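You operate a simulated robot arm through the tools that you are given. There is no shell and no other tool. Be economical: measure what you need, move in short steps, check, and stop when the job is done.

Carry out the task below with a simulated two-armed robot. There is one attempt and no reset: what you move stays moved.

## Task
Soap the scrubbing brush, hold the wash tub, scrub its dried glue off and rack it.
Fine: the brush goes back. Set down upright: scrubbing brush. What is to be rubbed or washed off counts as gone when no trace of it is left.
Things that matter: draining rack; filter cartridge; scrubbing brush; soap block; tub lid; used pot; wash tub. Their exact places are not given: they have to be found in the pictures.

It is judged by the outcome, as a careful person would: the job done as asked, and still so three seconds after it is handed in. It fails if anything else is knocked over, pushed out of place, dropped, spilled or broken.

## Robot
Two 7-joint arms with two-finger parallel grippers on one trunk, on a base that drives. Base frame: it is fixed to the floor where the robot stands at the start and does not move with it; the origin is under the middle of the robot, x ahead of it, y to its left, z up. Readings come in mm, rad, newtons and seconds.
The left shoulder is at the start at [70, 163, 1195], the right one opposite. With the tool pointing down near the work surface each hand reaches from about 380 to 880 mm from the robot's upright axis, wherever it stands, measured 20 degrees to its own side. Places, roughly: draining rack [600, 300, 800]; soap block [500, 0, 900]. Payload 3.43 kg a hand.
The tool frame of a hand sits at the grasp point between the pads (the TCP): z along the fingers, y along the line on which they close. The tips reach 34 mm beyond it. The gripper opens to 128 mm. The fingers are 24 mm wide and 12 mm thick; the gripper's body (48 by 130 mm) begins 96 mm behind the TCP.
Orientation is that of the tool frame in the base frame, as [roll, pitch, yaw] about the fixed x, y, z axes, in that order (R = Rz(yaw) Ry(pitch) Rx(roll)). With the fingers straight down and closing along the base's y, the tool's x points along the base's -x, its y along +y and its z along -z.

## Interface
- The arms move only by the tool nudge_tool. It takes "left_motion", "right_motion" or both (then of equal length, played together; a hand with none holds still); each is a list of rows, each a list of 3 entries, a list of its own where there are three numbers: the opening, from 0 (shut) to 1 (fully open), then the shift along the base's x, y, z in units of 150 mm (1.0 is 150 mm), then the turn, a rotation vector about the base's x, y, z in units of 120 degrees (1.0 is 120 degrees). In form: [[jaw, [dx, dy, dz], [wx, wy, wz]], ...]. A call has 1 to 8 rows; each row is the pose to reach, as a shift and turn from the pose commanded when the call began. A call with a number of a shift or a turn outside -1 to 1 is refused whole. Each row takes 0.2 s and may step no farther than 50 mm and 0.15 rad from the row before; otherwise, or with a gripper value out of range, the whole call is refused. Where a pose cannot be reached the arm comes as near as it can. A force on the tool above 90 N (or 10 N above the force at the start of the call, whichever is more), or a blocked arm, ends the call early, and 0.2 s more pass. Each finger travels about 153 mm/s and halts on what it meets, pressing with about 40 N; the grip force reading is that of the motor and also rises with nothing between the fingers. The clock runs only during rows and for 0.2 s after the last one: add rows that repeat a pose to give the fingers time. The reply holds the time, the measured pose of the TCP, the force on the tool along the base axes, the opening and the grip force, in the units named above and with some noise, with the torque about the TCP (base axes, N m) and any sound that the robot's microphone picked up.
- Cameras (640 x 400 px; columns grow to the right, rows downward): "scene" is now at [140.4, -20, 1437.4]; the picture's right is [-0.21, -0.98, -0.00], its down [-0.41, 0.09, -0.91] and it looks along [0.89, -0.20, -0.42] (base axes); focal length 214 px, centre (320, 200). "left" rides on the left gripper at [76, 11, -160] in its tool frame; the picture's right is [-0.15, 0.99, 0.00], its down [-0.88, -0.13, -0.46] and it looks along [-0.45, -0.07, 0.89] (tool axes); focal length 234 px, centre (320, 200). "right" rides on the right gripper at [76, -11, -160] in its tool frame; the picture's right is [0.15, 0.99, 0.00], its down [-0.88, 0.13, -0.46] and it looks along [-0.45, 0.07, 0.89] (tool axes); focal length 234 px, centre (320, 200).
- get_image(camera): a new picture of that camera. No time passes.
- lift_body(by): slides the trunk up (or, below 0, down) by that many mm; the arms and the scene camera ride with it, the base frame stays. It gives what a move gives, with no picture.
- drive_base(legs): drives the robot by 1 to 6 legs, each [ahead, left, turn to the left] in mm, mm and rad, along the robot's own axes; the way and the turn of a leg run together, so that a leg with both is an arc; at most 1500 mm and 3.142 rad a leg. The arms and the cameras ride along, it lands a little off, and it stops where it bumps. It gives what a move gives.
- turn_head(pan, tilt): turns the head with the scene camera to pan (to the left, within 1.501 rad either way) and tilt (down, from -0.506 to 1.204), counted from straight ahead of the robot. It gives what a move gives.
- point_at(camera, pixels): for up to 12 pixels [column, row] of the newest picture of that camera ("zoom" is the newest enlarged one), the place [x, y, z] in the base frame of the surface seen there, good to about 2 mm. No time passes.
- zoom(camera, box): a new picture of the part [left, top, right, bottom] of that camera's present view, enlarged. No time passes.
- finish_job(): hands the job in; it is judged then, once.

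Keep the steps short. Do not move on a guess: measure, check each grasp and each placing, and mend mistakes. In all there are 80 turns and 78 pictures (those below and enlarged ones count). Leave the grippers open and the arms clear of the work at the hand-in unless told otherwise, and finish with a single line.

The tools are called after "Emit:" by a JSON object that holds its "name" and its "arguments". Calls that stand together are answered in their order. nudge_tool: Moves the arms, as the interface text tells. Its arguments: {"type":"object","properties":{"left_motion":{"type":"array"},"right_motion":{"type":"array"}},"required":[]} The other tools are called the same way: lift_body (by) slides the trunk up or down; drive_base (legs) drives the base; turn_head (pan, tilt) turns the head that bears the scene camera; get_image (camera) takes a picture; point_at (camera, pixels) gives the place of the surface under pixels of a picture; zoom (camera, box) takes an enlarged picture of a part of a camera's view; finish_job () hands the job in.

At the start:

```text
time_s: 0.0
left_position: [521.1, -21.9, 1395.6]
left_tool_rot: [-3.141, 0.002, -3.14]
left_ft_force: [1.4, -0.3, 0.6]
left_wrist_torque: [0.06, -0.02, -0.02]
left_grip_width: 128.1
left_gripper_force: 0.0
right_position: [439.8, -412.6, 1397.1]
right_tool_rot: [3.141, 0.001, -3.142]
right_ft_force: [0.9, 0.2, -0.7]
right_wrist_torque: [0.03, 0.01, -0.01]
right_grip_width: 128.3
right_gripper_force: 0.1
trunk travel left (down, up): [-675.0, 265.0]
robot x, y, heading: [2.6, -1.3, -0.002]
head pan, tilt: [-0.216, 0.431]
```

scene: 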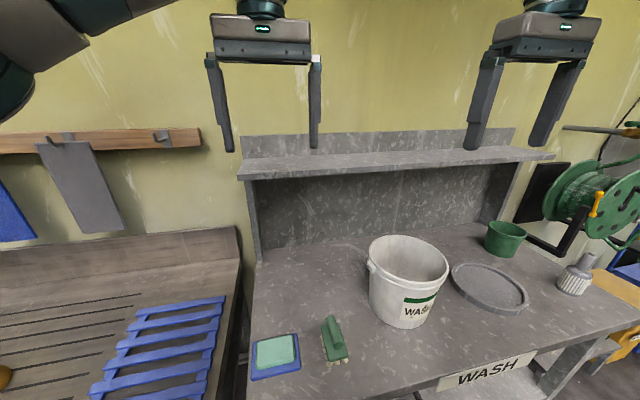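
right: 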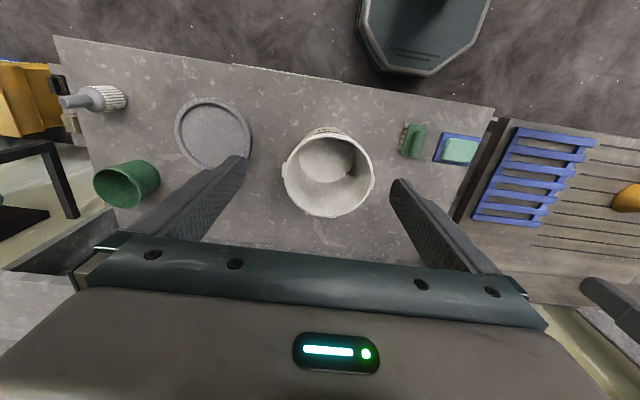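
left: 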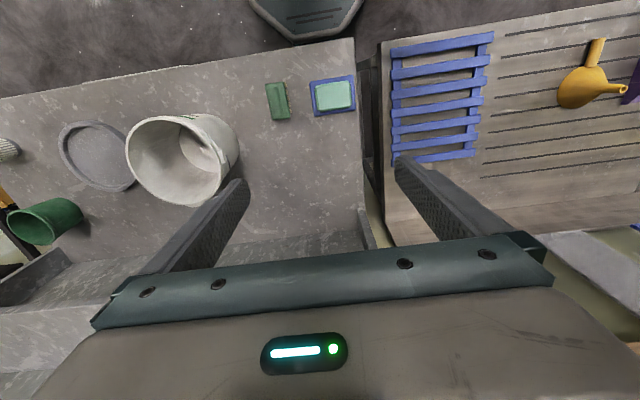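

I see the tub near (408,280), the brush at (335,340), the soap at (275,352), the rack at (165,345), the lid at (490,288) and the pot at (505,238). I'll enlarge these and measure them.

Emit:
{"name": "zoom", "arguments": {"camera": "scene", "box": [230, 220, 470, 390]}}

Emit:
{"name": "zoom", "arguments": {"camera": "right", "box": [260, 80, 500, 240]}}

Emit:
{"name": "point_at", "arguments": {"camera": "scene", "pixels": [[334, 325], [335, 350], [275, 352], [252, 345], [300, 366], [368, 262], [408, 236], [448, 268], [405, 327], [140, 320], [220, 300], [150, 365]]}}

Emit:
{"name": "point_at", "arguments": {"camera": "right", "pixels": [[413, 127], [420, 155], [404, 140], [412, 142], [461, 150], [325, 160], [285, 172], [374, 180], [330, 128], [325, 215], [440, 150], [475, 150]]}}

```text
2.35 times, centred on (350, 305) of scene
```

zoom: 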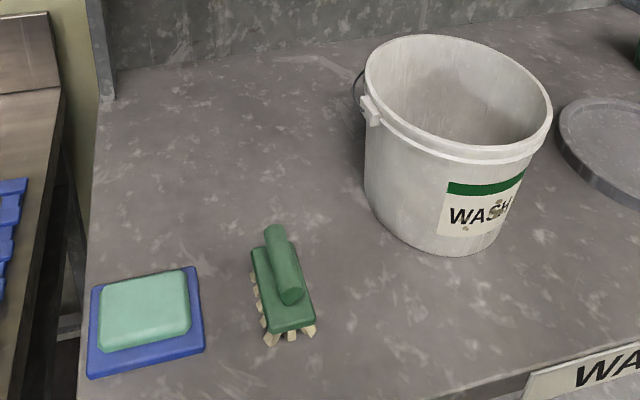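

```text
2.50 times, centred on (380, 160) of right
```

zoom: 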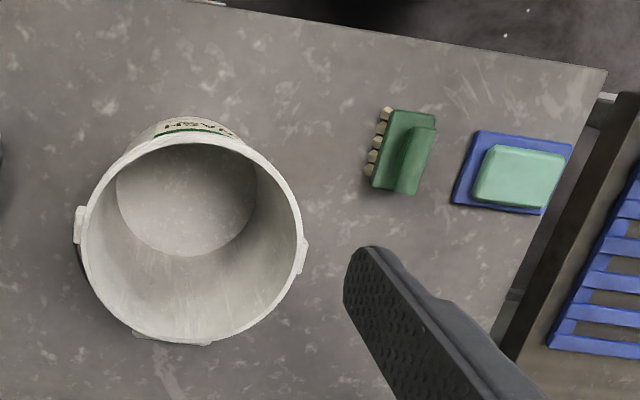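

```text
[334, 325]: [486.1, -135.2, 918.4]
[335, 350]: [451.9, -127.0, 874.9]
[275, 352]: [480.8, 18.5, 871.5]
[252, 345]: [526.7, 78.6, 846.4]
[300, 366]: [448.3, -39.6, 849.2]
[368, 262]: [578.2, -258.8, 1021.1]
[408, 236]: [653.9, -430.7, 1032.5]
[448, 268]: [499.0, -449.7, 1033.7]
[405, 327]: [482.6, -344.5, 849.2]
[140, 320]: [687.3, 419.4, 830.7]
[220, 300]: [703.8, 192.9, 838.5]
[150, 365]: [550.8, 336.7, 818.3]
```

```text
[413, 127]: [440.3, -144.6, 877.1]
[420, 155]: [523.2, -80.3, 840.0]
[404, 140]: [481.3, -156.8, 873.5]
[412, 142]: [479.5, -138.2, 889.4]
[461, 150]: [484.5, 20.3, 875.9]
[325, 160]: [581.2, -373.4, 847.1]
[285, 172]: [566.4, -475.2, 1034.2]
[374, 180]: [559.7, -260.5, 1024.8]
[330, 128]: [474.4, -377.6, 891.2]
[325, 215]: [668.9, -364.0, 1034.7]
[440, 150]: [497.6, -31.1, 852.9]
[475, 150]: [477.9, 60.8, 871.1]
```

I'll look closer at the tub for the glue, and at the brush and rack.

Emit:
{"name": "zoom", "arguments": {"camera": "scene", "box": [355, 225, 465, 335]}}

Emit:
{"name": "zoom", "arguments": {"camera": "scene", "box": [305, 305, 365, 375]}}

Emit:
{"name": "zoom", "arguments": {"camera": "left", "box": [370, 20, 640, 190]}}

Emit:
{"name": "point_at", "arguments": {"camera": "left", "pixels": [[393, 55], [490, 38], [396, 158], [474, 152], [440, 58], [440, 72], [440, 85], [440, 99], [440, 110], [440, 155], [590, 85], [372, 100]]}}

```text
3.64 times, centred on (410, 280) of scene
```

zoom: 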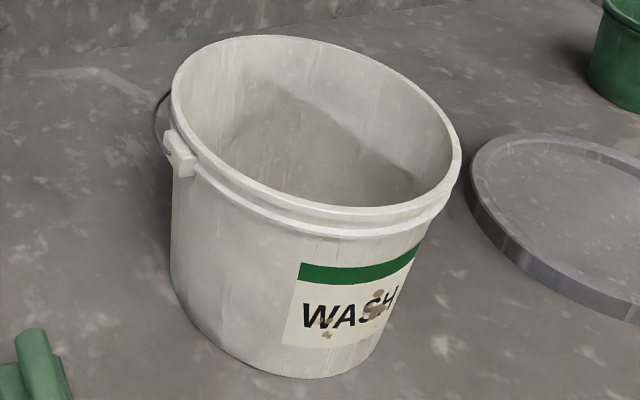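

```text
5.71 times, centred on (335, 340) of scene
```

zoom: 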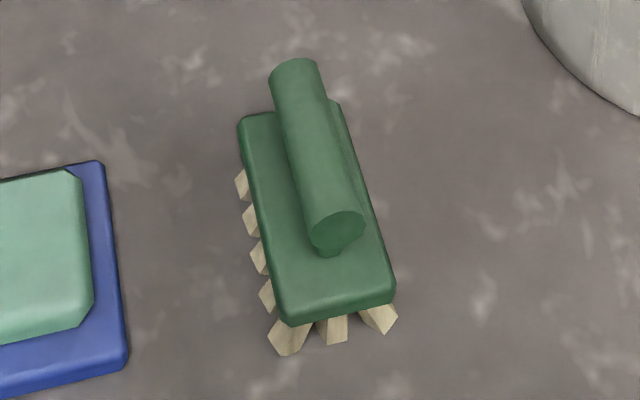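

```text
2.35 times, centred on (505, 105) of left
```

zoom: 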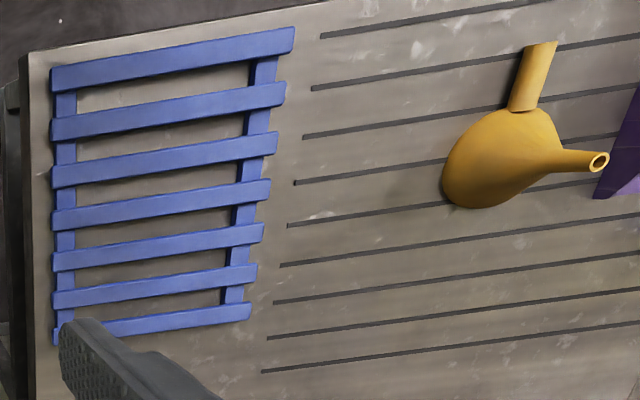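

```text
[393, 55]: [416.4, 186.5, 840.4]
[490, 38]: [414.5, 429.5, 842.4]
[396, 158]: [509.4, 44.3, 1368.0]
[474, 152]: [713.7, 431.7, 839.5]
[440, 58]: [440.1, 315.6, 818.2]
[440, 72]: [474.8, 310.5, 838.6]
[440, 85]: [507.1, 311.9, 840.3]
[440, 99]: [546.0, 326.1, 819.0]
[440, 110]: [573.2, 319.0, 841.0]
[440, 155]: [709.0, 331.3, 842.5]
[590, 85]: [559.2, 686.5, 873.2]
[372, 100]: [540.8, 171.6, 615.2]
```

The brown glue spots are on the "WASH" label, on the tub's outside. I'll enlarge the label and measure them.

Emit:
{"name": "zoom", "arguments": {"camera": "scene", "box": [395, 285, 443, 330]}}

Emit:
{"name": "point_at", "arguments": {"camera": "scene", "pixels": [[410, 310], [411, 316], [419, 310], [420, 305], [421, 309], [405, 300], [425, 300], [406, 315], [424, 296], [385, 290], [400, 320]]}}

```text
8.89 times, centred on (419, 308) of scene
```

zoom: 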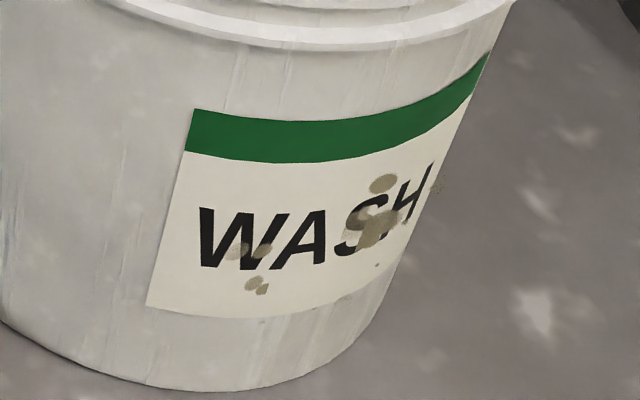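

```text
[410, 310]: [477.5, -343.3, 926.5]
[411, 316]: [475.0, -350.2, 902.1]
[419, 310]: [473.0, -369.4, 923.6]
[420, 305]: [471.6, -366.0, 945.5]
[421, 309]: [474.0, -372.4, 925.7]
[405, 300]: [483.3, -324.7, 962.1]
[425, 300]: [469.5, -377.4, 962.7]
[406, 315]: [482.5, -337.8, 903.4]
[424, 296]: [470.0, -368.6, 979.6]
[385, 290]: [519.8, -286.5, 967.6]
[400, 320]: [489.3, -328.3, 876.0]
```

The glue is on the front face, around (473, -340 to -395, 895 to 950). I plan to back off about 200 mm and shift about 300 mm to the right. The left hand can then work the brush while the right hand holds the tub. First I'll drive there, then look.

Emit:
{"name": "drive_base", "arguments": {"legs": [[-200, 0, 0], [0, -300, 0]]}}

Emit:
{"name": "turn_head", "arguments": {"pan": -0.05, "tilt": 0.55}}

Emit:
{"name": "get_image", "arguments": {"camera": "scene"}}

```text
time_s: 3.2
left_position: [326.8, -313.6, 1395.7]
left_tool_rot: [-3.139, 0.001, 3.141]
left_ft_force: [-1.3, -0.4, -1.0]
left_wrist_torque: [-0.02, 0.04, 0.01]
left_grip_width: 128.1
left_gripper_force: 0.1
right_position: [241.1, -704.3, 1399.2]
right_tool_rot: [-3.141, 0.0, 3.135]
right_ft_force: [-0.2, 0.2, 0.5]
right_wrist_torque: [-0.02, 0.04, 0.05]
right_grip_width: 128.1
right_gripper_force: 0.1
trunk travel left (down, up): [-675.0, 265.0]
robot x, y, heading: [-195.7, -291.3, -0.006]
head pan, tilt: [-0.216, 0.431]
```

```text
time_s: 3.9
left_position: [324.8, -315.6, 1395.3]
left_tool_rot: [3.141, -0.001, 3.139]
left_ft_force: [0.3, 0.0, -0.1]
left_wrist_torque: [-0.01, -0.01, -0.06]
left_grip_width: 128.3
left_gripper_force: 0.1
right_position: [240.8, -704.9, 1398.2]
right_tool_rot: [-3.142, 0.001, 3.139]
right_ft_force: [0.2, -0.2, 0.0]
right_wrist_torque: [0.03, 0.02, -0.01]
right_grip_width: 128.0
right_gripper_force: 0.1
trunk travel left (down, up): [-675.0, 265.0]
robot x, y, heading: [-199.9, -294.3, -0.001]
head pan, tilt: [-0.051, 0.55]
```

```text
68 pictures are left
```

scene: 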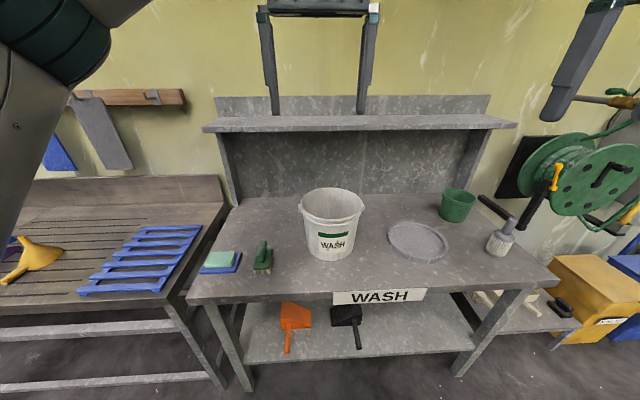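

Emit:
{"name": "zoom", "arguments": {"camera": "scene", "box": [295, 180, 371, 266]}}

Emit:
{"name": "zoom", "arguments": {"camera": "scene", "box": [315, 225, 363, 257]}}

Emit:
{"name": "point_at", "arguments": {"camera": "zoom", "pixels": [[165, 180], [190, 265], [240, 230], [310, 200], [330, 265], [370, 200], [270, 150], [270, 300], [420, 150], [60, 150], [430, 300], [420, 330]]}}

Emit:
{"name": "point_at", "arguments": {"camera": "scene", "pixels": [[363, 206], [302, 207], [332, 190], [345, 218], [314, 215], [350, 193], [360, 280], [300, 285], [225, 130], [480, 125]]}}

```text
4.65 times, centred on (333, 223) of scene
```

zoom: 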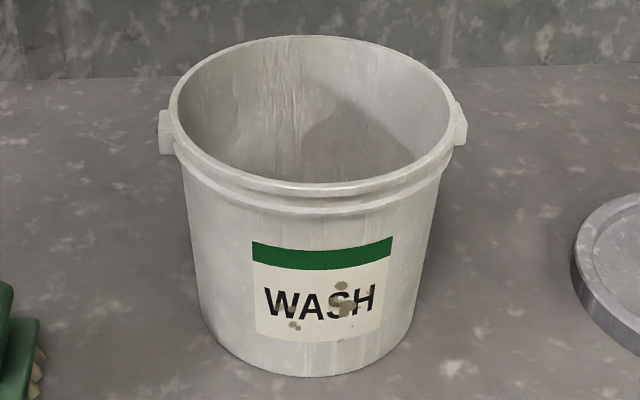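

```text
12.50 times, centred on (339, 241) of scene
```

zoom: 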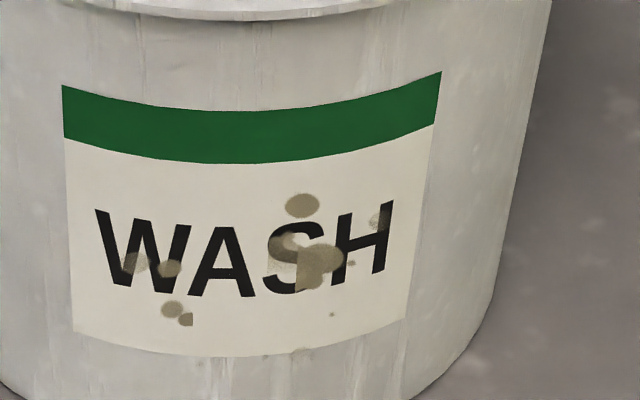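

```text
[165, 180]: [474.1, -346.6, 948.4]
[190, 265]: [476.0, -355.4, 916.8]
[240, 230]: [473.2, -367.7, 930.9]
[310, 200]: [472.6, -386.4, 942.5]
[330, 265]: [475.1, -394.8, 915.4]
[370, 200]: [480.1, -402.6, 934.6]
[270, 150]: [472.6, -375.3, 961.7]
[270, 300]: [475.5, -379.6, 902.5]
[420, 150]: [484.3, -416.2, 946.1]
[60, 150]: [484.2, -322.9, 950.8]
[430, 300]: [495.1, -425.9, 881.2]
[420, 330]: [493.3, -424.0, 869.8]
```

```text
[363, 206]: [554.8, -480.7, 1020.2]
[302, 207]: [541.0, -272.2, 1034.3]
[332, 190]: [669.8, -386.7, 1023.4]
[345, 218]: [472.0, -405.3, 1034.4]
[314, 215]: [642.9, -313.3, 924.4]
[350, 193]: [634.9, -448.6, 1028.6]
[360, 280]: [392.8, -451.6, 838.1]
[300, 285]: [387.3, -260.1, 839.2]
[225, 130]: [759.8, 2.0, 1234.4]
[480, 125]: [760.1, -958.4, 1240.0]
```

The glue covers about y -335 to -410 and z 880 to 945. I'll bring the left hand over the brush, and at the same time the right hand toward the tub's right side.

Emit:
{"name": "nudge_tool", "arguments": {"left_motion": [[1, [0.167, 0.167, -0.167], [0, 0, 0]], [1, [0.333, 0.333, -0.333], [0, 0, 0]], [1, [0.5, 0.5, -0.5], [0, 0, 0]], [1, [0.667, 0.667, -0.667], [0, 0, 0]], [1, [0.833, 0.833, -0.833], [0, 0, 0]], [1, [1, 1, -1], [0, 0, 0]]], "right_motion": [[1, [0.167, 0.1, -0.05], [0, 0, 0]], [1, [0.333, 0.2, -0.1], [0, 0, 0]], [1, [0.5, 0.3, -0.15], [0, 0, 0]], [1, [0.667, 0.4, -0.2], [0, 0, 0]], [1, [0.833, 0.5, -0.25], [0, 0, 0]], [1, [1, 0.6, -0.3], [0, 0, 0]]]}}

Emit:
{"name": "get_image", "arguments": {"camera": "left"}}

Emit:
{"name": "zoom", "arguments": {"camera": "scene", "box": [190, 230, 290, 285]}}

```text
time_s: 5.3
left_position: [477.4, -165.1, 1241.7]
left_tool_rot: [-3.139, 0.0, 3.14]
left_ft_force: [0.8, 0.2, -0.4]
left_wrist_torque: [0.01, 0.1, -0.01]
left_grip_width: 127.9
left_gripper_force: 0.0
right_position: [394.0, -611.4, 1354.8]
right_tool_rot: [-3.141, -0.004, 3.137]
right_ft_force: [0.6, 0.5, 0.8]
right_wrist_torque: [-0.01, 0.03, 0.03]
right_grip_width: 127.9
right_gripper_force: 0.1
trunk travel left (down, up): [-675.0, 265.0]
robot x, y, heading: [-198.4, -291.1, -0.005]
head pan, tilt: [-0.051, 0.55]
```

```text
65 pictures are left
```

left: 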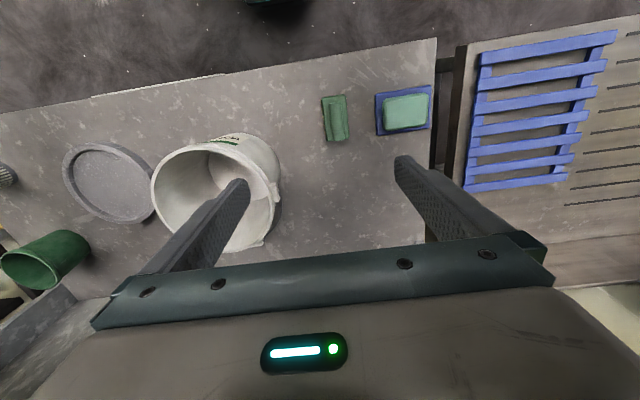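

```text
6.40 times, centred on (240, 258) of scene
```

zoom: 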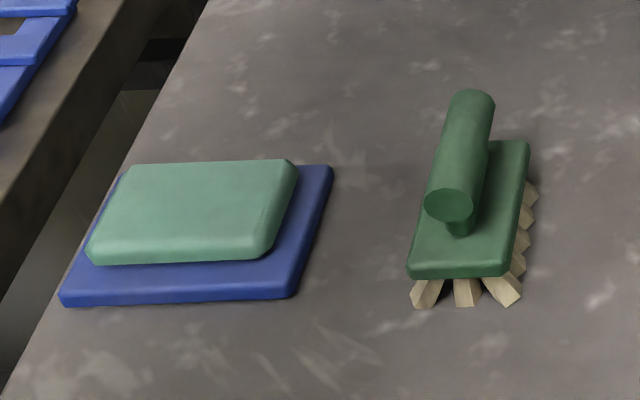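

I'll measure the brush handle, body corners and soap from this enlarged view.

Emit:
{"name": "point_at", "arguments": {"camera": "zoom", "pixels": [[450, 188], [476, 95], [464, 140], [430, 195], [473, 195], [412, 268], [503, 268], [525, 147], [450, 205], [100, 255], [255, 250], [290, 170]]}}

Emit:
{"name": "zoom", "arguments": {"camera": "left", "box": [310, 80, 440, 150]}}

Emit:
{"name": "point_at", "arguments": {"camera": "zoom", "pixels": [[112, 85], [150, 85], [150, 150], [160, 250], [110, 290], [180, 270], [60, 90], [130, 290], [150, 270], [385, 90], [575, 60], [400, 230]]}}

```text
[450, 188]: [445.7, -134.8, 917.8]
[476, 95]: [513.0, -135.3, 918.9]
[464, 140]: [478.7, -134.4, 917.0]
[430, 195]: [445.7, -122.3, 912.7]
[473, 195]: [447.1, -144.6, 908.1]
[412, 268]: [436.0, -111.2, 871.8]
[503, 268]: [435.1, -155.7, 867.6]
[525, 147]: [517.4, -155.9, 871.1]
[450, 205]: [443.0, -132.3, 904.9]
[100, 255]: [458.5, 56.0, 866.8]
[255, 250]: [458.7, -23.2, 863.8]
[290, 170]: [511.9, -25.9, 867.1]
```

```text
4.92 times, centred on (375, 115) of left
```

zoom: 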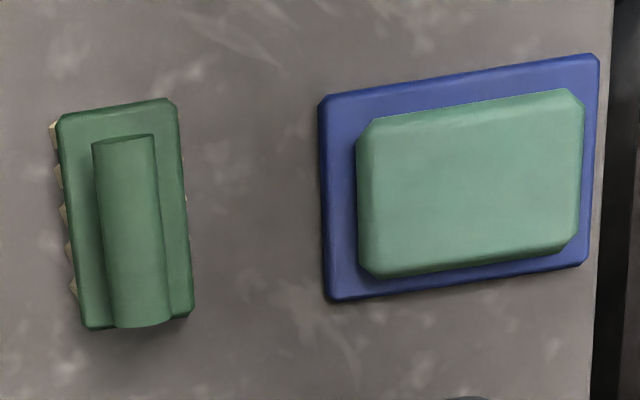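

```text
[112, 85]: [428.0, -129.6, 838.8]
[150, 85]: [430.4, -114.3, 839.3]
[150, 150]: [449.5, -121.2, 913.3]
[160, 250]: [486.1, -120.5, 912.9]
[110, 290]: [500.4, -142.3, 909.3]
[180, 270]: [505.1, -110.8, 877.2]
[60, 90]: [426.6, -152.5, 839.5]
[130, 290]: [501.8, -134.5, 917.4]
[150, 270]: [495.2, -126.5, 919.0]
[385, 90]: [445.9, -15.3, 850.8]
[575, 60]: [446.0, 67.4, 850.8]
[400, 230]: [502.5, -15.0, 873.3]
```

The brush lies along x. Its centre is (477,-134), the handle top is at 918 and the body top at 875. I'll lower the open left hand onto it in steps and bring the right hand above the tub's front-right rim, yawed so it closes along the radius.

Emit:
{"name": "nudge_tool", "arguments": {"left_motion": [[1, [0, 0.035, -0.167], [0, 0, 0]], [1, [0, 0.07, -0.333], [0, 0, 0]], [1, [0, 0.1, -0.5], [0, 0, 0]], [1, [0, 0.14, -0.667], [0, 0, 0]], [1, [0, 0.17, -0.833], [0, 0, 0]], [1, [0, 0.207, -1], [0, 0, 0]]], "right_motion": [[1, [0.147, 0.167, -0.15], [0, 0, -0.035]], [1, [0.293, 0.333, -0.3], [0, 0, -0.07]], [1, [0.44, 0.5, -0.45], [0, 0, -0.106]], [1, [0.587, 0.667, -0.6], [0, 0, -0.141]], [1, [0.733, 0.833, -0.75], [0, 0, -0.177]], [1, [0.88, 1, -0.9], [0, 0, -0.2125]]]}}

Emit:
{"name": "nudge_tool", "arguments": {"left_motion": [[1, [0, 0, -0.25], [0, 0, 0]], [1, [0, 0, -0.5], [0, 0, 0]], [1, [0, 0, -0.75], [0, 0, 0]], [1, [0, 0, -0.95], [0, 0, 0]]]}}

Emit:
{"name": "get_image", "arguments": {"camera": "left"}}

Emit:
{"name": "get_image", "arguments": {"camera": "right"}}

```text
time_s: 6.7
left_position: [474.1, -133.4, 1095.4]
left_tool_rot: [-3.139, 0.0, 3.138]
left_ft_force: [0.3, -0.3, -0.1]
left_wrist_torque: [-0.06, -0.01, 0.0]
left_grip_width: 127.9
left_gripper_force: 0.0
right_position: [454.1, -532.6, 1235.8]
right_tool_rot: [3.14, 0.002, 2.711]
right_ft_force: [0.4, 0.2, -0.4]
right_wrist_torque: [-0.04, -0.04, 0.0]
right_grip_width: 127.9
right_gripper_force: 0.0
right hand out of reach, approached as far as the arm can: row 3, 4, 5, 6
trunk travel left (down, up): [-675.0, 265.0]
robot x, y, heading: [-196.4, -290.8, -0.002]
head pan, tilt: [-0.051, 0.55]
```

```text
time_s: 7.7
left_position: [476.9, -134.3, 949.7]
left_tool_rot: [-3.141, 0.001, 3.14]
left_ft_force: [0.6, -0.4, 0.7]
left_wrist_torque: [-0.04, 0.03, 0.0]
left_grip_width: 128.2
left_gripper_force: 0.0
right_position: [454.2, -534.9, 1235.7]
right_tool_rot: [3.14, 0.0, 2.713]
right_ft_force: [-0.1, -0.2, -0.4]
right_wrist_torque: [0.01, 0.03, 0.0]
right_grip_width: 128.1
right_gripper_force: 0.1
trunk travel left (down, up): [-675.0, 265.0]
robot x, y, heading: [-199.6, -292.6, -0.003]
head pan, tilt: [-0.051, 0.55]
```

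```text
62 pictures are left
```

left: 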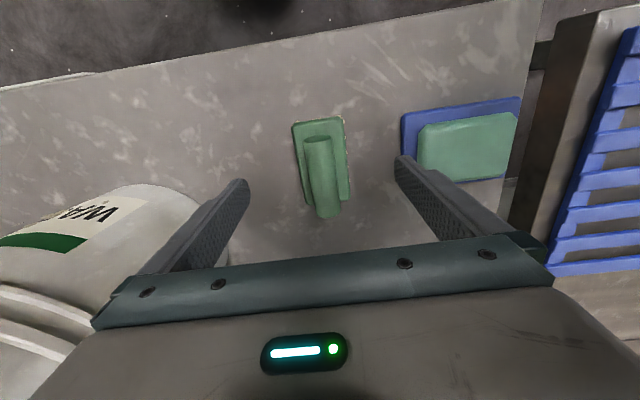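

```text
61 pictures are left
```

right: 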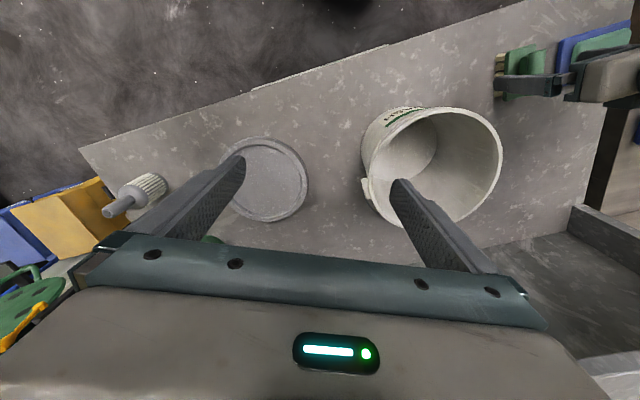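

The left hand is centred on the brush. I'll go down 36 mm to z≈914, so the tips stop at about 880, above the body top at 875. Then I'll close.

Emit:
{"name": "nudge_tool", "arguments": {"left_motion": [[0.7, [0, 0, -0.12], [0, 0, 0]], [0.5, [0, 0, -0.233], [0, 0, 0]], [0.2, [0, 0, -0.233], [0, 0, 0]], [0, [0, 0, -0.233], [0, 0, 0]], [0, [0, 0, -0.233], [0, 0, 0]], [0, [0, 0, -0.233], [0, 0, 0]]]}}

Emit:
{"name": "zoom", "arguments": {"camera": "left", "box": [220, 80, 420, 260]}}

```text
time_s: 9.1
left_position: [475.0, -133.5, 916.7]
left_tool_rot: [-3.141, -0.002, 3.14]
left_ft_force: [-0.3, 0.0, 0.4]
left_wrist_torque: [-0.01, 0.0, 0.02]
left_grip_width: 24.3
left_gripper_force: 39.9
right_position: [454.2, -534.8, 1236.1]
right_tool_rot: [3.139, 0.0, 2.713]
right_ft_force: [1.5, 0.2, -0.3]
right_wrist_torque: [0.02, -0.01, 0.03]
right_grip_width: 127.7
right_gripper_force: 0.2
trunk travel left (down, up): [-675.0, 265.0]
robot x, y, heading: [-194.6, -289.4, -0.002]
head pan, tilt: [-0.051, 0.55]
```

```text
2.22 times, centred on (320, 170) of left
```

zoom: 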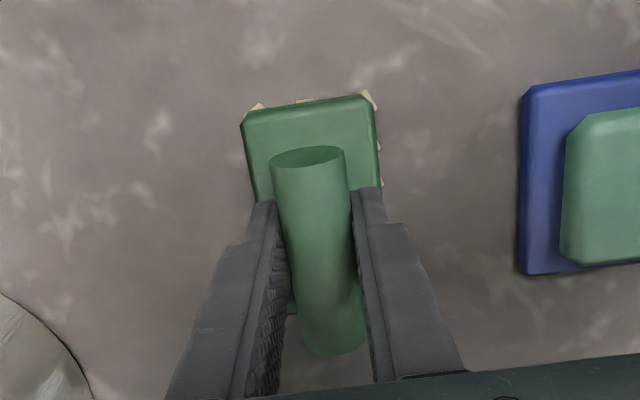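

The brush is held, with the opening at 24 mm. I'll lift it 60 mm and carry it over the soap at y≈17.

Emit:
{"name": "nudge_tool", "arguments": {"left_motion": [[0, [0, 0, 0.2], [0, 0, 0]], [0, [0, 0, 0.45], [0, 0, 0]], [0, [0, 0.3, 0.45], [0, 0, 0]], [0, [0.03, 0.6, 0.45], [0, 0, 0]], [0, [0.06, 0.9, 0.45], [0, 0, 0]], [0, [0.06, 1.0, 0.4], [0, 0, 0]], [0, [0.06, 1.0, 0.35], [0, 0, 0]]]}}

Emit:
{"name": "zoom", "arguments": {"camera": "scene", "box": [190, 215, 290, 285]}}

```text
time_s: 10.7
left_position: [484.2, 15.3, 969.3]
left_tool_rot: [-3.141, 0.001, 3.139]
left_ft_force: [0.1, -0.1, -1.1]
left_wrist_torque: [0.03, 0.02, 0.02]
left_grip_width: 24.3
left_gripper_force: 39.6
right_position: [453.8, -533.6, 1235.2]
right_tool_rot: [3.136, 0.0, 2.712]
right_ft_force: [-0.8, 0.2, -0.1]
right_wrist_torque: [-0.02, 0.0, 0.01]
right_grip_width: 128.1
right_gripper_force: 0.1
trunk travel left (down, up): [-675.0, 265.0]
robot x, y, heading: [-195.8, -286.4, -0.005]
head pan, tilt: [-0.051, 0.55]
```

```text
5.71 times, centred on (240, 250) of scene
```

zoom: 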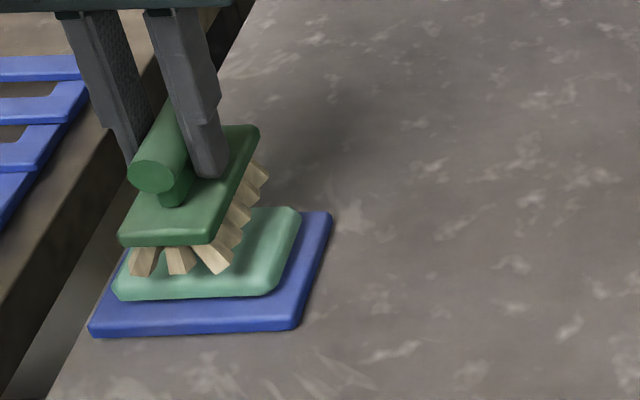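

The brush hangs about 20 mm above the soap. I'll lower 20 mm and read the force.

Emit:
{"name": "nudge_tool", "arguments": {"left_motion": [[0, [0, 0, -0.07], [0, 0, 0]], [0, [0, 0, -0.11], [0, 0, 0]], [0, [0, 0, -0.135], [0, 0, 0]]]}}

```text
time_s: 11.5
left_position: [482.4, 16.2, 951.0]
left_tool_rot: [-3.139, 0.0, 3.137]
left_ft_force: [0.1, 0.3, 3.2]
left_wrist_torque: [0.02, 0.08, -0.02]
left_grip_width: 24.1
left_gripper_force: 39.9
right_position: [453.2, -534.5, 1234.5]
right_tool_rot: [3.139, -0.001, 2.713]
right_ft_force: [0.3, 0.4, 0.4]
right_wrist_torque: [0.0, -0.01, -0.01]
right_grip_width: 128.1
right_gripper_force: 0.0
trunk travel left (down, up): [-675.0, 265.0]
robot x, y, heading: [-195.3, -291.3, -0.007]
head pan, tilt: [-0.051, 0.55]
```

That's light contact, about 3 N. I'll press about 2 mm more and rub back and forth along y.

Emit:
{"name": "nudge_tool", "arguments": {"left_motion": [[0, [0, 0, -0.013], [0, 0, 0]], [0, [0, 0.12, -0.013], [0, 0, 0]], [0, [0, -0.12, -0.013], [0, 0, 0]], [0, [0, 0.12, -0.013], [0, 0, 0]], [0, [0, -0.12, -0.013], [0, 0, 0]], [0, [0, 0.12, -0.013], [0, 0, 0]], [0, [0, 0, -0.013], [0, 0, 0]]]}}

Emit:
{"name": "nudge_tool", "arguments": {"left_motion": [[0, [0, 0, 0.2], [0, 0, 0]], [0, [0, 0, 0.5], [0, 0, 0]], [0, [0, -0.3, 0.7], [0, 0, 0]]]}}

Emit:
{"name": "zoom", "arguments": {"camera": "scene", "box": [190, 205, 290, 285]}}

```text
time_s: 13.1
left_position: [479.8, 20.4, 949.8]
left_tool_rot: [3.14, 0.005, -3.139]
left_ft_force: [-0.8, 9.9, 28.7]
left_wrist_torque: [0.14, 0.17, -0.04]
left_grip_width: 24.2
left_gripper_force: 39.7
right_position: [450.7, -532.4, 1236.4]
right_tool_rot: [3.139, 0.003, 2.715]
right_ft_force: [-0.2, -0.2, 0.2]
right_wrist_torque: [0.0, 0.0, -0.01]
right_grip_width: 128.0
right_gripper_force: 0.1
trunk travel left (down, up): [-675.0, 265.0]
robot x, y, heading: [-196.5, -291.7, -0.002]
head pan, tilt: [-0.051, 0.55]
```

```text
refused: row 3 steps farther than a row can; nothing moved
```

```text
5.00 times, centred on (240, 245) of scene
```

zoom: 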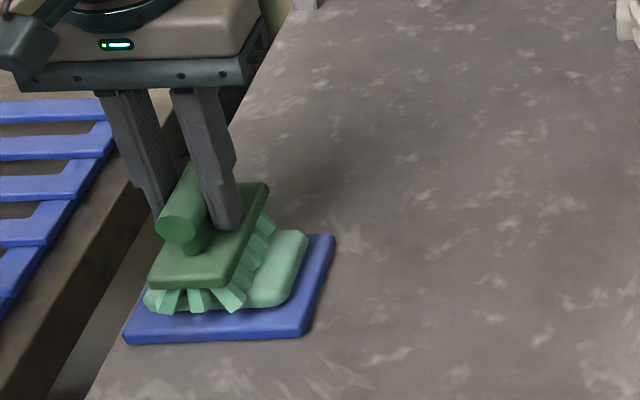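

The bristles are now soap-coloured. I'll lift the brush clear and back.

Emit:
{"name": "nudge_tool", "arguments": {"left_motion": [[0, [0, 0, 0.25], [0, 0, 0]], [0, [0, 0, 0.5], [0, 0, 0]], [0, [-0.15, -0.15, 0.7], [0, 0, 0]], [0, [-0.35, -0.3, 0.8], [0, 0, 0]], [0, [-0.55, -0.5, 0.9], [0, 0, 0]], [0, [-0.75, -0.7, 1], [0, 0, 0]], [0, [-1, -0.9, 1], [0, 0, 0]]], "right_motion": [[1, [0, 0, 0], [0, 0, 0]], [1, [0, 0, 0], [0, 0, 0]], [1, [0, 0, 0], [0, 0, 0]], [1, [0, 0, 0], [0, 0, 0]], [1, [0, 0, 0], [0, 0, 0]], [1, [0, 0, 0], [0, 0, 0]], [1, [0, 0, 0], [0, 0, 0]]]}}

Emit:
{"name": "zoom", "arguments": {"camera": "scene", "box": [190, 160, 290, 285]}}

Emit:
{"name": "drive_base", "arguments": {"legs": [[80, 0, 0]]}}

```text
time_s: 14.7
left_position: [335.3, -115.8, 1098.9]
left_tool_rot: [-3.141, -0.002, 3.141]
left_ft_force: [-0.8, -0.5, -0.3]
left_wrist_torque: [0.01, -0.02, -0.02]
left_grip_width: 24.2
left_gripper_force: 40.1
right_position: [453.4, -533.7, 1235.7]
right_tool_rot: [3.137, -0.002, 2.715]
right_ft_force: [0.7, -0.6, 0.6]
right_wrist_torque: [0.0, -0.02, 0.01]
right_grip_width: 127.9
right_gripper_force: 0.1
trunk travel left (down, up): [-675.0, 265.0]
robot x, y, heading: [-198.9, -287.3, -0.006]
head pan, tilt: [-0.051, 0.55]
```

```text
3.20 times, centred on (240, 222) of scene
```

zoom: 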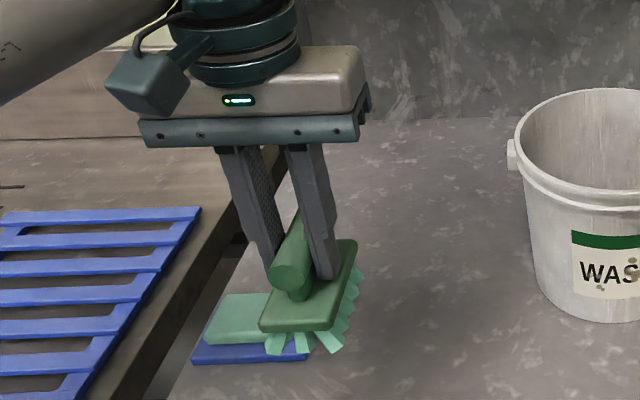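

```text
time_s: 15.8
left_position: [417.4, -117.8, 1098.8]
left_tool_rot: [-3.14, 0.0, 3.137]
left_ft_force: [0.8, -0.1, -0.8]
left_wrist_torque: [-0.02, 0.0, 0.01]
left_grip_width: 24.1
left_gripper_force: 39.9
right_position: [532.2, -536.1, 1235.6]
right_tool_rot: [3.138, 0.0, 2.709]
right_ft_force: [0.5, 0.8, 0.4]
right_wrist_torque: [-0.02, -0.03, 0.0]
right_grip_width: 128.1
right_gripper_force: 0.0
trunk travel left (down, up): [-675.0, 265.0]
robot x, y, heading: [-114.1, -290.8, -0.008]
head pan, tilt: [-0.051, 0.55]
```

The right hand is at (532,-536,1236). I'll move it above the rim point (527,-460) at z≈1140 and check.

Emit:
{"name": "nudge_tool", "arguments": {"right_motion": [[1, [0, 0.15, -0.15], [0, 0, 0]], [1, [-0.02, 0.3, -0.3], [0, 0, 0]], [1, [-0.03, 0.45, -0.45], [0, 0, 0]], [1, [-0.03, 0.5, -0.62], [0, 0, 0]]]}}

Emit:
{"name": "get_image", "arguments": {"camera": "right"}}

Emit:
{"name": "get_image", "arguments": {"camera": "scene"}}

```text
time_s: 16.8
left_position: [418.0, -116.2, 1099.1]
left_tool_rot: [-3.141, -0.001, 3.137]
left_ft_force: [0.6, 0.4, -1.0]
left_wrist_torque: [-0.01, 0.0, 0.01]
left_grip_width: 24.0
left_gripper_force: 40.0
right_position: [514.3, -481.3, 1139.2]
right_tool_rot: [3.135, 0.001, 2.711]
right_ft_force: [0.9, -0.3, -0.3]
right_wrist_torque: [-0.01, 0.01, -0.02]
right_grip_width: 128.0
right_gripper_force: 0.0
right hand out of reach, approached as far as the arm can: row 1, 2, 3, 4
trunk travel left (down, up): [-675.0, 265.0]
robot x, y, heading: [-115.6, -290.6, -0.011]
head pan, tilt: [-0.051, 0.55]
```

```text
56 pictures are left
```

right: 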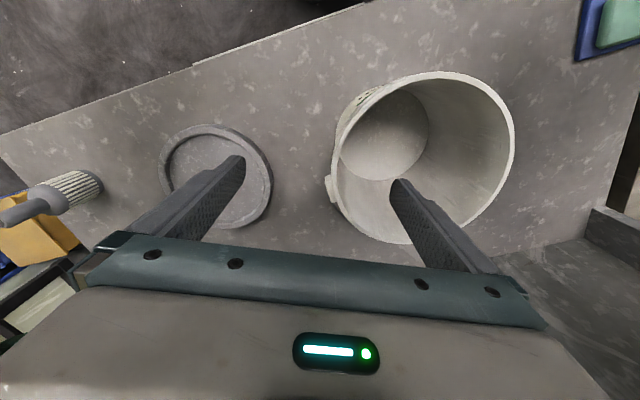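

```text
55 pictures are left
```

scene: 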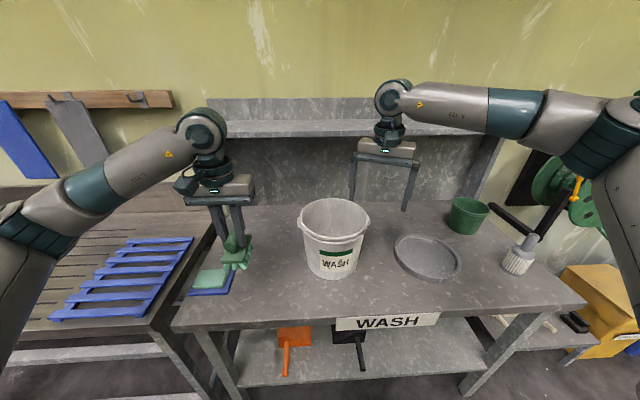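

The right arm is at its reach limit at this height. I'll raise the trunk 100 mm, which lets it reach farther ahead when low.

Emit:
{"name": "lift_body", "arguments": {"by": 100}}

Emit:
{"name": "nudge_tool", "arguments": {"right_motion": [[1, [0, 0, -0.25], [0, 0, 0]], [1, [0, 0, -0.5], [0, 0, 0]], [1, [0, 0, -0.7], [0, 0, 0]]]}}

```text
time_s: 18.1
left_position: [417.9, -118.0, 1198.1]
left_tool_rot: [-3.141, -0.002, 3.138]
left_ft_force: [-0.2, 0.3, -1.3]
left_wrist_torque: [-0.01, 0.01, 0.01]
left_grip_width: 24.0
left_gripper_force: 40.1
right_position: [513.1, -481.7, 1237.9]
right_tool_rot: [3.136, 0.001, 2.71]
right_ft_force: [-0.3, -0.2, 0.1]
right_wrist_torque: [0.0, 0.0, 0.02]
right_grip_width: 127.9
right_gripper_force: 0.0
trunk travel left (down, up): [-775.0, 165.0]
robot x, y, heading: [-117.1, -290.8, -0.003]
head pan, tilt: [-0.051, 0.55]
```

```text
time_s: 18.9
left_position: [418.7, -116.4, 1198.3]
left_tool_rot: [-3.141, 0.0, 3.139]
left_ft_force: [-0.2, 0.5, -0.5]
left_wrist_torque: [-0.01, 0.0, 0.05]
left_grip_width: 24.3
left_gripper_force: 39.8
right_position: [513.6, -484.7, 1134.5]
right_tool_rot: [3.132, 0.0, 2.711]
right_ft_force: [0.5, 0.5, 0.3]
right_wrist_torque: [0.01, -0.02, 0.02]
right_grip_width: 128.1
right_gripper_force: 0.1
trunk travel left (down, up): [-775.0, 165.0]
robot x, y, heading: [-114.9, -293.7, 0.002]
head pan, tilt: [-0.051, 0.55]
```

Commands now land where asked. I'll shift onto the rim point and lower to z≈1060, then look.

Emit:
{"name": "nudge_tool", "arguments": {"right_motion": [[1, [0.08, 0.155, 0], [0, 0, 0]], [1, [0.08, 0.155, -0.3], [0, 0, 0]], [1, [0.08, 0.155, -0.5], [0, 0, 0]]]}}

Emit:
{"name": "get_image", "arguments": {"camera": "right"}}

Emit:
{"name": "zoom", "arguments": {"camera": "scene", "box": [270, 150, 450, 290]}}

```text
time_s: 19.7
left_position: [416.9, -117.1, 1198.6]
left_tool_rot: [-3.141, 0.0, 3.137]
left_ft_force: [-0.3, 0.4, -0.2]
left_wrist_torque: [-0.02, -0.01, 0.0]
left_grip_width: 24.4
left_gripper_force: 40.7
right_position: [500.9, -496.2, 1075.7]
right_tool_rot: [3.133, 0.001, 2.712]
right_ft_force: [-0.3, 0.2, -0.1]
right_wrist_torque: [-0.01, 0.0, -0.01]
right_grip_width: 128.0
right_gripper_force: 0.0
right hand out of reach, approached as far as the arm can: row 1, 2, 3
trunk travel left (down, up): [-775.0, 165.0]
robot x, y, heading: [-114.1, -291.3, -0.006]
head pan, tilt: [-0.051, 0.55]
```

```text
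54 pictures are left
```

right: 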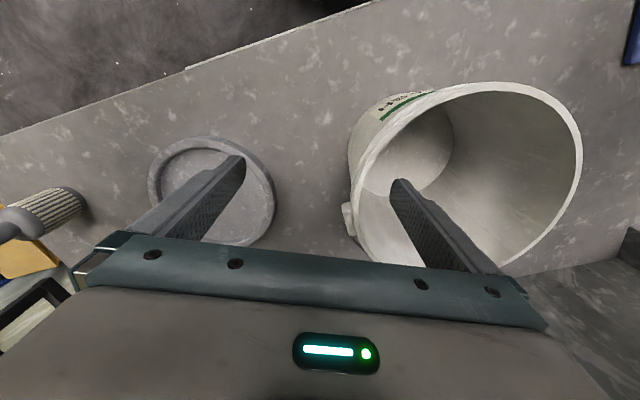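

```text
2.86 times, centred on (360, 220) of scene
```

zoom: 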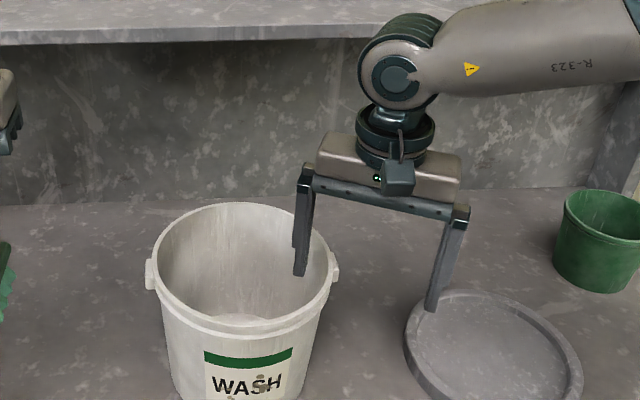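

The arm seems limited by wrist yaw in this direction. I'll lift, turn the yaw back to zero and beyond, and see whether the back-right of the rim, behind the lug, is reachable.

Emit:
{"name": "nudge_tool", "arguments": {"right_motion": [[1, [0, 0, 0.15], [0, 0, 0.06]], [1, [0, 0, 0.3], [0, 0, 0.12]], [1, [0, 0, 0.4], [0, 0, 0.18]], [1, [0, 0, 0.4], [0, 0, 0.24]], [1, [0.1, 0.05, 0.4], [0, 0, 0.3]], [1, [0.2, 0.1, 0.4], [0, 0, 0.36]], [1, [0.3, 0.2, 0.4], [0, 0, 0.4]], [1, [0.4, 0.24, 0.4], [0, 0, 0.4]]]}}

```text
time_s: 21.5
left_position: [418.0, -116.0, 1199.0]
left_tool_rot: [-3.141, 0.0, 3.137]
left_ft_force: [-0.1, 0.0, -1.9]
left_wrist_torque: [-0.01, 0.0, 0.02]
left_grip_width: 24.1
left_gripper_force: 39.9
right_position: [522.4, -492.7, 1142.6]
right_tool_rot: [3.134, 0.0, -2.734]
right_ft_force: [0.2, -1.3, -0.5]
right_wrist_torque: [-0.05, 0.0, 0.02]
right_grip_width: 127.9
right_gripper_force: 0.1
right hand out of reach, approached as far as the arm can: row 6, 7, 8
trunk travel left (down, up): [-775.0, 165.0]
robot x, y, heading: [-116.6, -292.0, -0.009]
head pan, tilt: [-0.051, 0.55]
```

The yaw turned fine but the reach is still limited. I'll look at the arm's shape.

Emit:
{"name": "turn_head", "arguments": {"pan": -0.5, "tilt": 0.35}}

Emit:
{"name": "get_image", "arguments": {"camera": "scene"}}

```text
time_s: 22.4
left_position: [418.1, -117.7, 1199.4]
left_tool_rot: [-3.141, -0.001, 3.138]
left_ft_force: [0.0, -0.7, -0.7]
left_wrist_torque: [0.0, 0.0, -0.03]
left_grip_width: 24.2
left_gripper_force: 40.0
right_position: [521.9, -491.0, 1144.1]
right_tool_rot: [3.133, 0.003, -2.735]
right_ft_force: [-0.9, -0.9, 0.7]
right_wrist_torque: [-0.03, 0.02, -0.01]
right_grip_width: 128.1
right_gripper_force: 0.1
trunk travel left (down, up): [-775.0, 165.0]
robot x, y, heading: [-112.5, -290.4, -0.012]
head pan, tilt: [-0.499, 0.351]
```

```text
52 pictures are left
```

scene: 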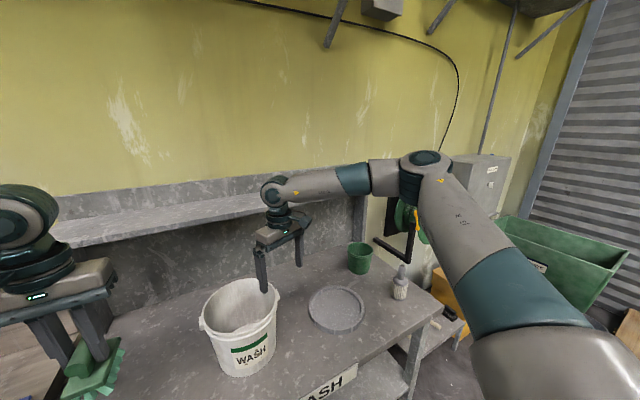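

The right elbow is folded out to the side, so the arm isn't at full stretch. I'll bring the base closer by 80 mm ahead and 40 mm left, which carries the hand over the rim.

Emit:
{"name": "drive_base", "arguments": {"legs": [[80, 30, 0]]}}

Emit:
{"name": "nudge_tool", "arguments": {"right_motion": [[1, [-0.1, 0, -0.1], [0, 0, 0]], [1, [-0.2, 0, -0.25], [0, 0, 0]], [1, [-0.3, 0, -0.4], [0, 0, 0]]]}}

Emit:
{"name": "turn_head", "arguments": {"pan": -0.3, "tilt": 0.6}}

Emit:
{"name": "get_image", "arguments": {"camera": "scene"}}

```text
time_s: 23.5
left_position: [495.5, -88.8, 1200.4]
left_tool_rot: [-3.141, 0.0, 3.136]
left_ft_force: [0.6, -0.7, -1.1]
left_wrist_torque: [0.01, -0.01, 0.02]
left_grip_width: 23.9
left_gripper_force: 40.1
right_position: [598.9, -463.2, 1145.9]
right_tool_rot: [3.133, 0.006, -2.735]
right_ft_force: [0.5, 0.0, 0.1]
right_wrist_torque: [0.01, 0.0, 0.0]
right_grip_width: 128.0
right_gripper_force: 0.1
trunk travel left (down, up): [-775.0, 165.0]
robot x, y, heading: [-37.1, -265.6, -0.004]
head pan, tilt: [-0.499, 0.351]
```

```text
time_s: 24.3
left_position: [497.7, -87.1, 1197.9]
left_tool_rot: [-3.14, -0.001, 3.137]
left_ft_force: [0.3, -0.5, -0.7]
left_wrist_torque: [0.01, 0.02, 0.02]
left_grip_width: 24.2
left_gripper_force: 40.0
right_position: [556.0, -465.2, 1081.5]
right_tool_rot: [3.133, 0.0, -2.736]
right_ft_force: [0.3, -0.4, -0.5]
right_wrist_torque: [0.02, 0.04, -0.02]
right_grip_width: 128.0
right_gripper_force: 0.0
trunk travel left (down, up): [-775.0, 165.0]
robot x, y, heading: [-37.5, -263.1, -0.011]
head pan, tilt: [-0.499, 0.351]
```

```text
time_s: 25.0
left_position: [496.8, -87.7, 1200.4]
left_tool_rot: [-3.14, 0.002, 3.137]
left_ft_force: [0.7, 0.4, -0.8]
left_wrist_torque: [-0.02, -0.02, 0.02]
left_grip_width: 23.8
left_gripper_force: 40.1
right_position: [554.8, -465.8, 1084.4]
right_tool_rot: [3.135, 0.004, -2.735]
right_ft_force: [0.1, 0.2, -0.4]
right_wrist_torque: [0.02, -0.03, -0.02]
right_grip_width: 127.8
right_gripper_force: 0.1
trunk travel left (down, up): [-775.0, 165.0]
robot x, y, heading: [-37.1, -260.5, -0.005]
head pan, tilt: [-0.3, 0.6]
```

```text
51 pictures are left
```

scene: 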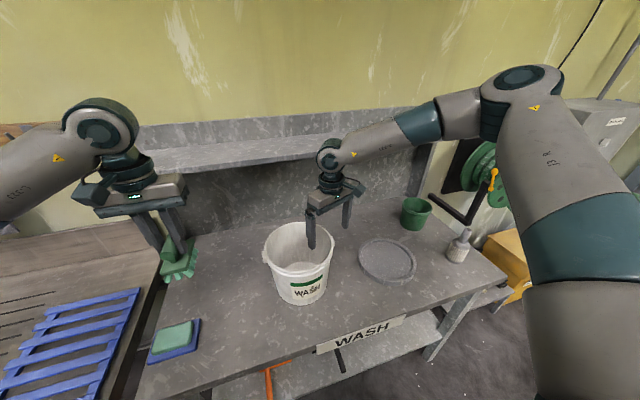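

Reach is fine now. I'll turn the yaw to -25° and move to the front-right rim point (527,-461).

Emit:
{"name": "nudge_tool", "arguments": {"right_motion": [[1, [-0.05, 0, 0], [0, 0, -0.068]], [1, [-0.1, 0.01, 0], [0, 0, -0.136]], [1, [-0.15, 0.02, 0], [0, 0, -0.204]], [1, [-0.19, 0.03, 0], [0, 0, -0.272]], [1, [-0.19, 0.03, 0], [0, 0, -0.34]], [1, [-0.19, 0.03, 0], [0, 0, -0.405]]]}}

Emit:
{"name": "get_image", "arguments": {"camera": "right"}}

Emit:
{"name": "zoom", "arguments": {"camera": "scene", "box": [250, 140, 390, 310]}}

```text
time_s: 26.4
left_position: [497.0, -88.3, 1199.6]
left_tool_rot: [-3.14, -0.001, 3.136]
left_ft_force: [-0.2, -0.5, -0.6]
left_wrist_torque: [-0.01, -0.06, 0.06]
left_grip_width: 24.3
left_gripper_force: 39.8
right_position: [527.0, -458.3, 1084.3]
right_tool_rot: [3.133, 0.004, 2.697]
right_ft_force: [0.4, 0.1, 0.2]
right_wrist_torque: [-0.03, 0.0, -0.01]
right_grip_width: 128.1
right_gripper_force: 0.0
trunk travel left (down, up): [-775.0, 165.0]
robot x, y, heading: [-35.9, -262.0, -0.007]
head pan, tilt: [-0.3, 0.6]
```

```text
50 pictures are left
```

right: 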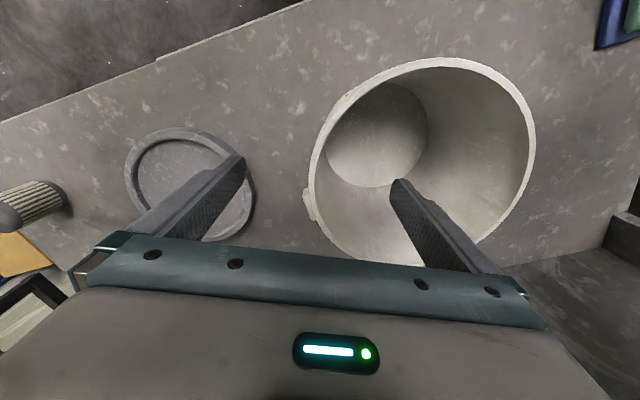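

```text
2.35 times, centred on (320, 225) of scene
```

zoom: 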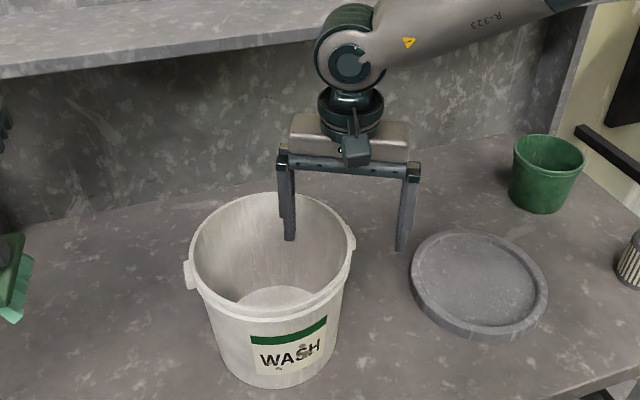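

I'll measure the rim and lug from the right camera.

Emit:
{"name": "point_at", "arguments": {"camera": "right", "pixels": [[308, 204], [313, 175], [322, 135], [316, 178], [345, 95], [450, 60], [534, 130], [318, 185], [330, 220], [312, 212], [500, 220], [385, 262]]}}

```text
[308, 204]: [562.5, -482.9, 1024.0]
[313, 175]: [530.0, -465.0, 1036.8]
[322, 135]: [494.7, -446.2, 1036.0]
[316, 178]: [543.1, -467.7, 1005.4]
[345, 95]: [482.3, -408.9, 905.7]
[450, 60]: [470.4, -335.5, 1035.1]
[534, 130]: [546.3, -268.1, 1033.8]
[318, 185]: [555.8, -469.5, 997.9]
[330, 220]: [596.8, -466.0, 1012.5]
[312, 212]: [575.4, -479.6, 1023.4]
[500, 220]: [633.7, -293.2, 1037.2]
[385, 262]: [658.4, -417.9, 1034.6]
```

The rim fits a circle centred at (566,-370) with radius 103, and the lug starts at x≈553. I'll nudge to (524,-464), lower to z≈1022 with the fingers open, and read the force.

Emit:
{"name": "nudge_tool", "arguments": {"right_motion": [[1, [-0.02, -0.035, -0.15], [0, 0, 0]], [1, [-0.02, -0.035, -0.3], [0, 0, 0]], [1, [-0.02, -0.035, -0.413], [0, 0, 0]]]}}

Emit:
{"name": "nudge_tool", "arguments": {"right_motion": [[0.6, [0, 0, 0], [0, 0, 0]], [0.3, [0, 0, 0], [0, 0, 0]], [0.15, [0, 0, 0], [0, 0, 0]], [0.0, [0, 0, 0], [0, 0, 0]], [0.0, [0, 0, 0], [0, 0, 0]]]}}

Emit:
{"name": "get_image", "arguments": {"camera": "right"}}

Emit:
{"name": "zoom", "arguments": {"camera": "scene", "box": [250, 160, 390, 310]}}

```text
time_s: 27.2
left_position: [497.2, -88.5, 1199.2]
left_tool_rot: [-3.14, -0.001, 3.136]
left_ft_force: [0.4, 0.5, -0.9]
left_wrist_torque: [-0.01, -0.02, 0.0]
left_grip_width: 24.1
left_gripper_force: 40.1
right_position: [522.8, -462.8, 1022.3]
right_tool_rot: [3.137, 0.004, 2.7]
right_ft_force: [-0.5, -0.4, 0.1]
right_wrist_torque: [0.0, 0.0, 0.0]
right_grip_width: 128.0
right_gripper_force: 0.0
trunk travel left (down, up): [-775.0, 165.0]
robot x, y, heading: [-33.7, -260.7, -0.009]
head pan, tilt: [-0.3, 0.6]
```

```text
time_s: 28.4
left_position: [496.8, -87.0, 1200.1]
left_tool_rot: [-3.14, 0.002, 3.136]
left_ft_force: [-0.1, 0.1, -0.8]
left_wrist_torque: [0.03, 0.0, -0.01]
left_grip_width: 23.9
left_gripper_force: 39.9
right_position: [523.1, -463.4, 1023.9]
right_tool_rot: [3.134, 0.007, 2.697]
right_ft_force: [4.1, -0.1, 12.6]
right_wrist_torque: [2.2, -0.39, -0.66]
right_grip_width: 11.7
right_gripper_force: 39.8
trunk travel left (down, up): [-775.0, 165.0]
robot x, y, heading: [-35.1, -258.6, -0.005]
head pan, tilt: [-0.3, 0.6]
```

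```text
48 pictures are left
```

right: 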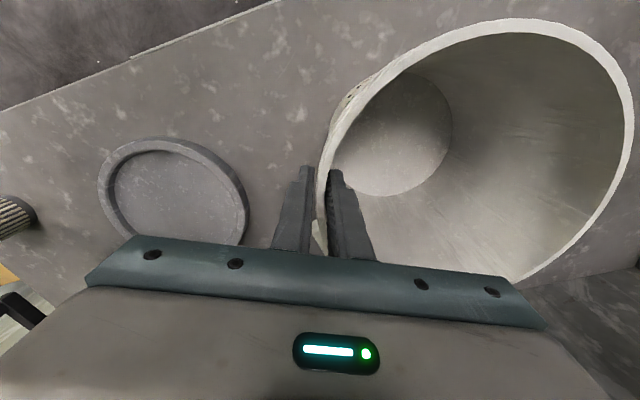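

```text
2.67 times, centred on (320, 235) of scene
```

zoom: 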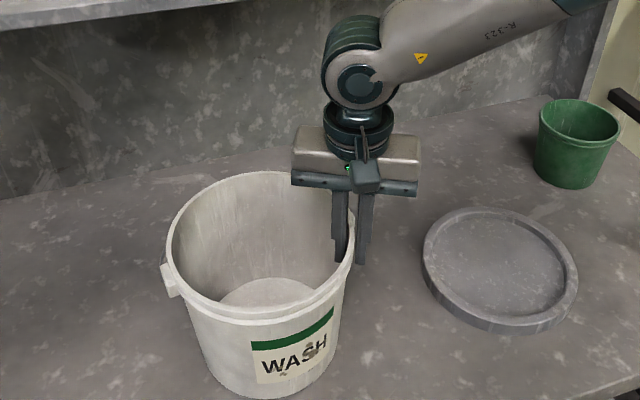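

The rim is gripped at 11.7 mm. A 2.2 N·m torque about x shows the tapered wall wants the hand tilted about 5°, so I'll tilt to relieve it.

Emit:
{"name": "nudge_tool", "arguments": {"right_motion": [[0, [0, 0, 0], [0.02, -0.009, 0]], [0, [0, 0, 0], [0.038, -0.018, 0]], [0, [0, 0, 0], [0.038, -0.018, 0]]]}}

Emit:
{"name": "point_at", "arguments": {"camera": "right", "pixels": [[450, 40], [520, 25], [615, 80], [400, 65]]}}

```text
time_s: 29.2
left_position: [495.9, -87.1, 1198.7]
left_tool_rot: [-3.139, 0.002, 3.138]
left_ft_force: [0.1, -0.4, -1.4]
left_wrist_torque: [0.01, 0.01, 0.01]
left_grip_width: 24.2
left_gripper_force: 40.2
right_position: [522.4, -462.7, 1023.3]
right_tool_rot: [3.049, 0.004, 2.699]
right_ft_force: [2.4, -1.0, 9.6]
right_wrist_torque: [0.31, 0.23, -0.12]
right_grip_width: 8.8
right_gripper_force: 39.8
trunk travel left (down, up): [-775.0, 165.0]
robot x, y, heading: [-34.5, -262.7, -0.008]
head pan, tilt: [-0.3, 0.6]
```

```text
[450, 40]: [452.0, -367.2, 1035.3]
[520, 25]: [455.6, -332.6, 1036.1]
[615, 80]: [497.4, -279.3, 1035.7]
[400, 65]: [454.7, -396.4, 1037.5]
```

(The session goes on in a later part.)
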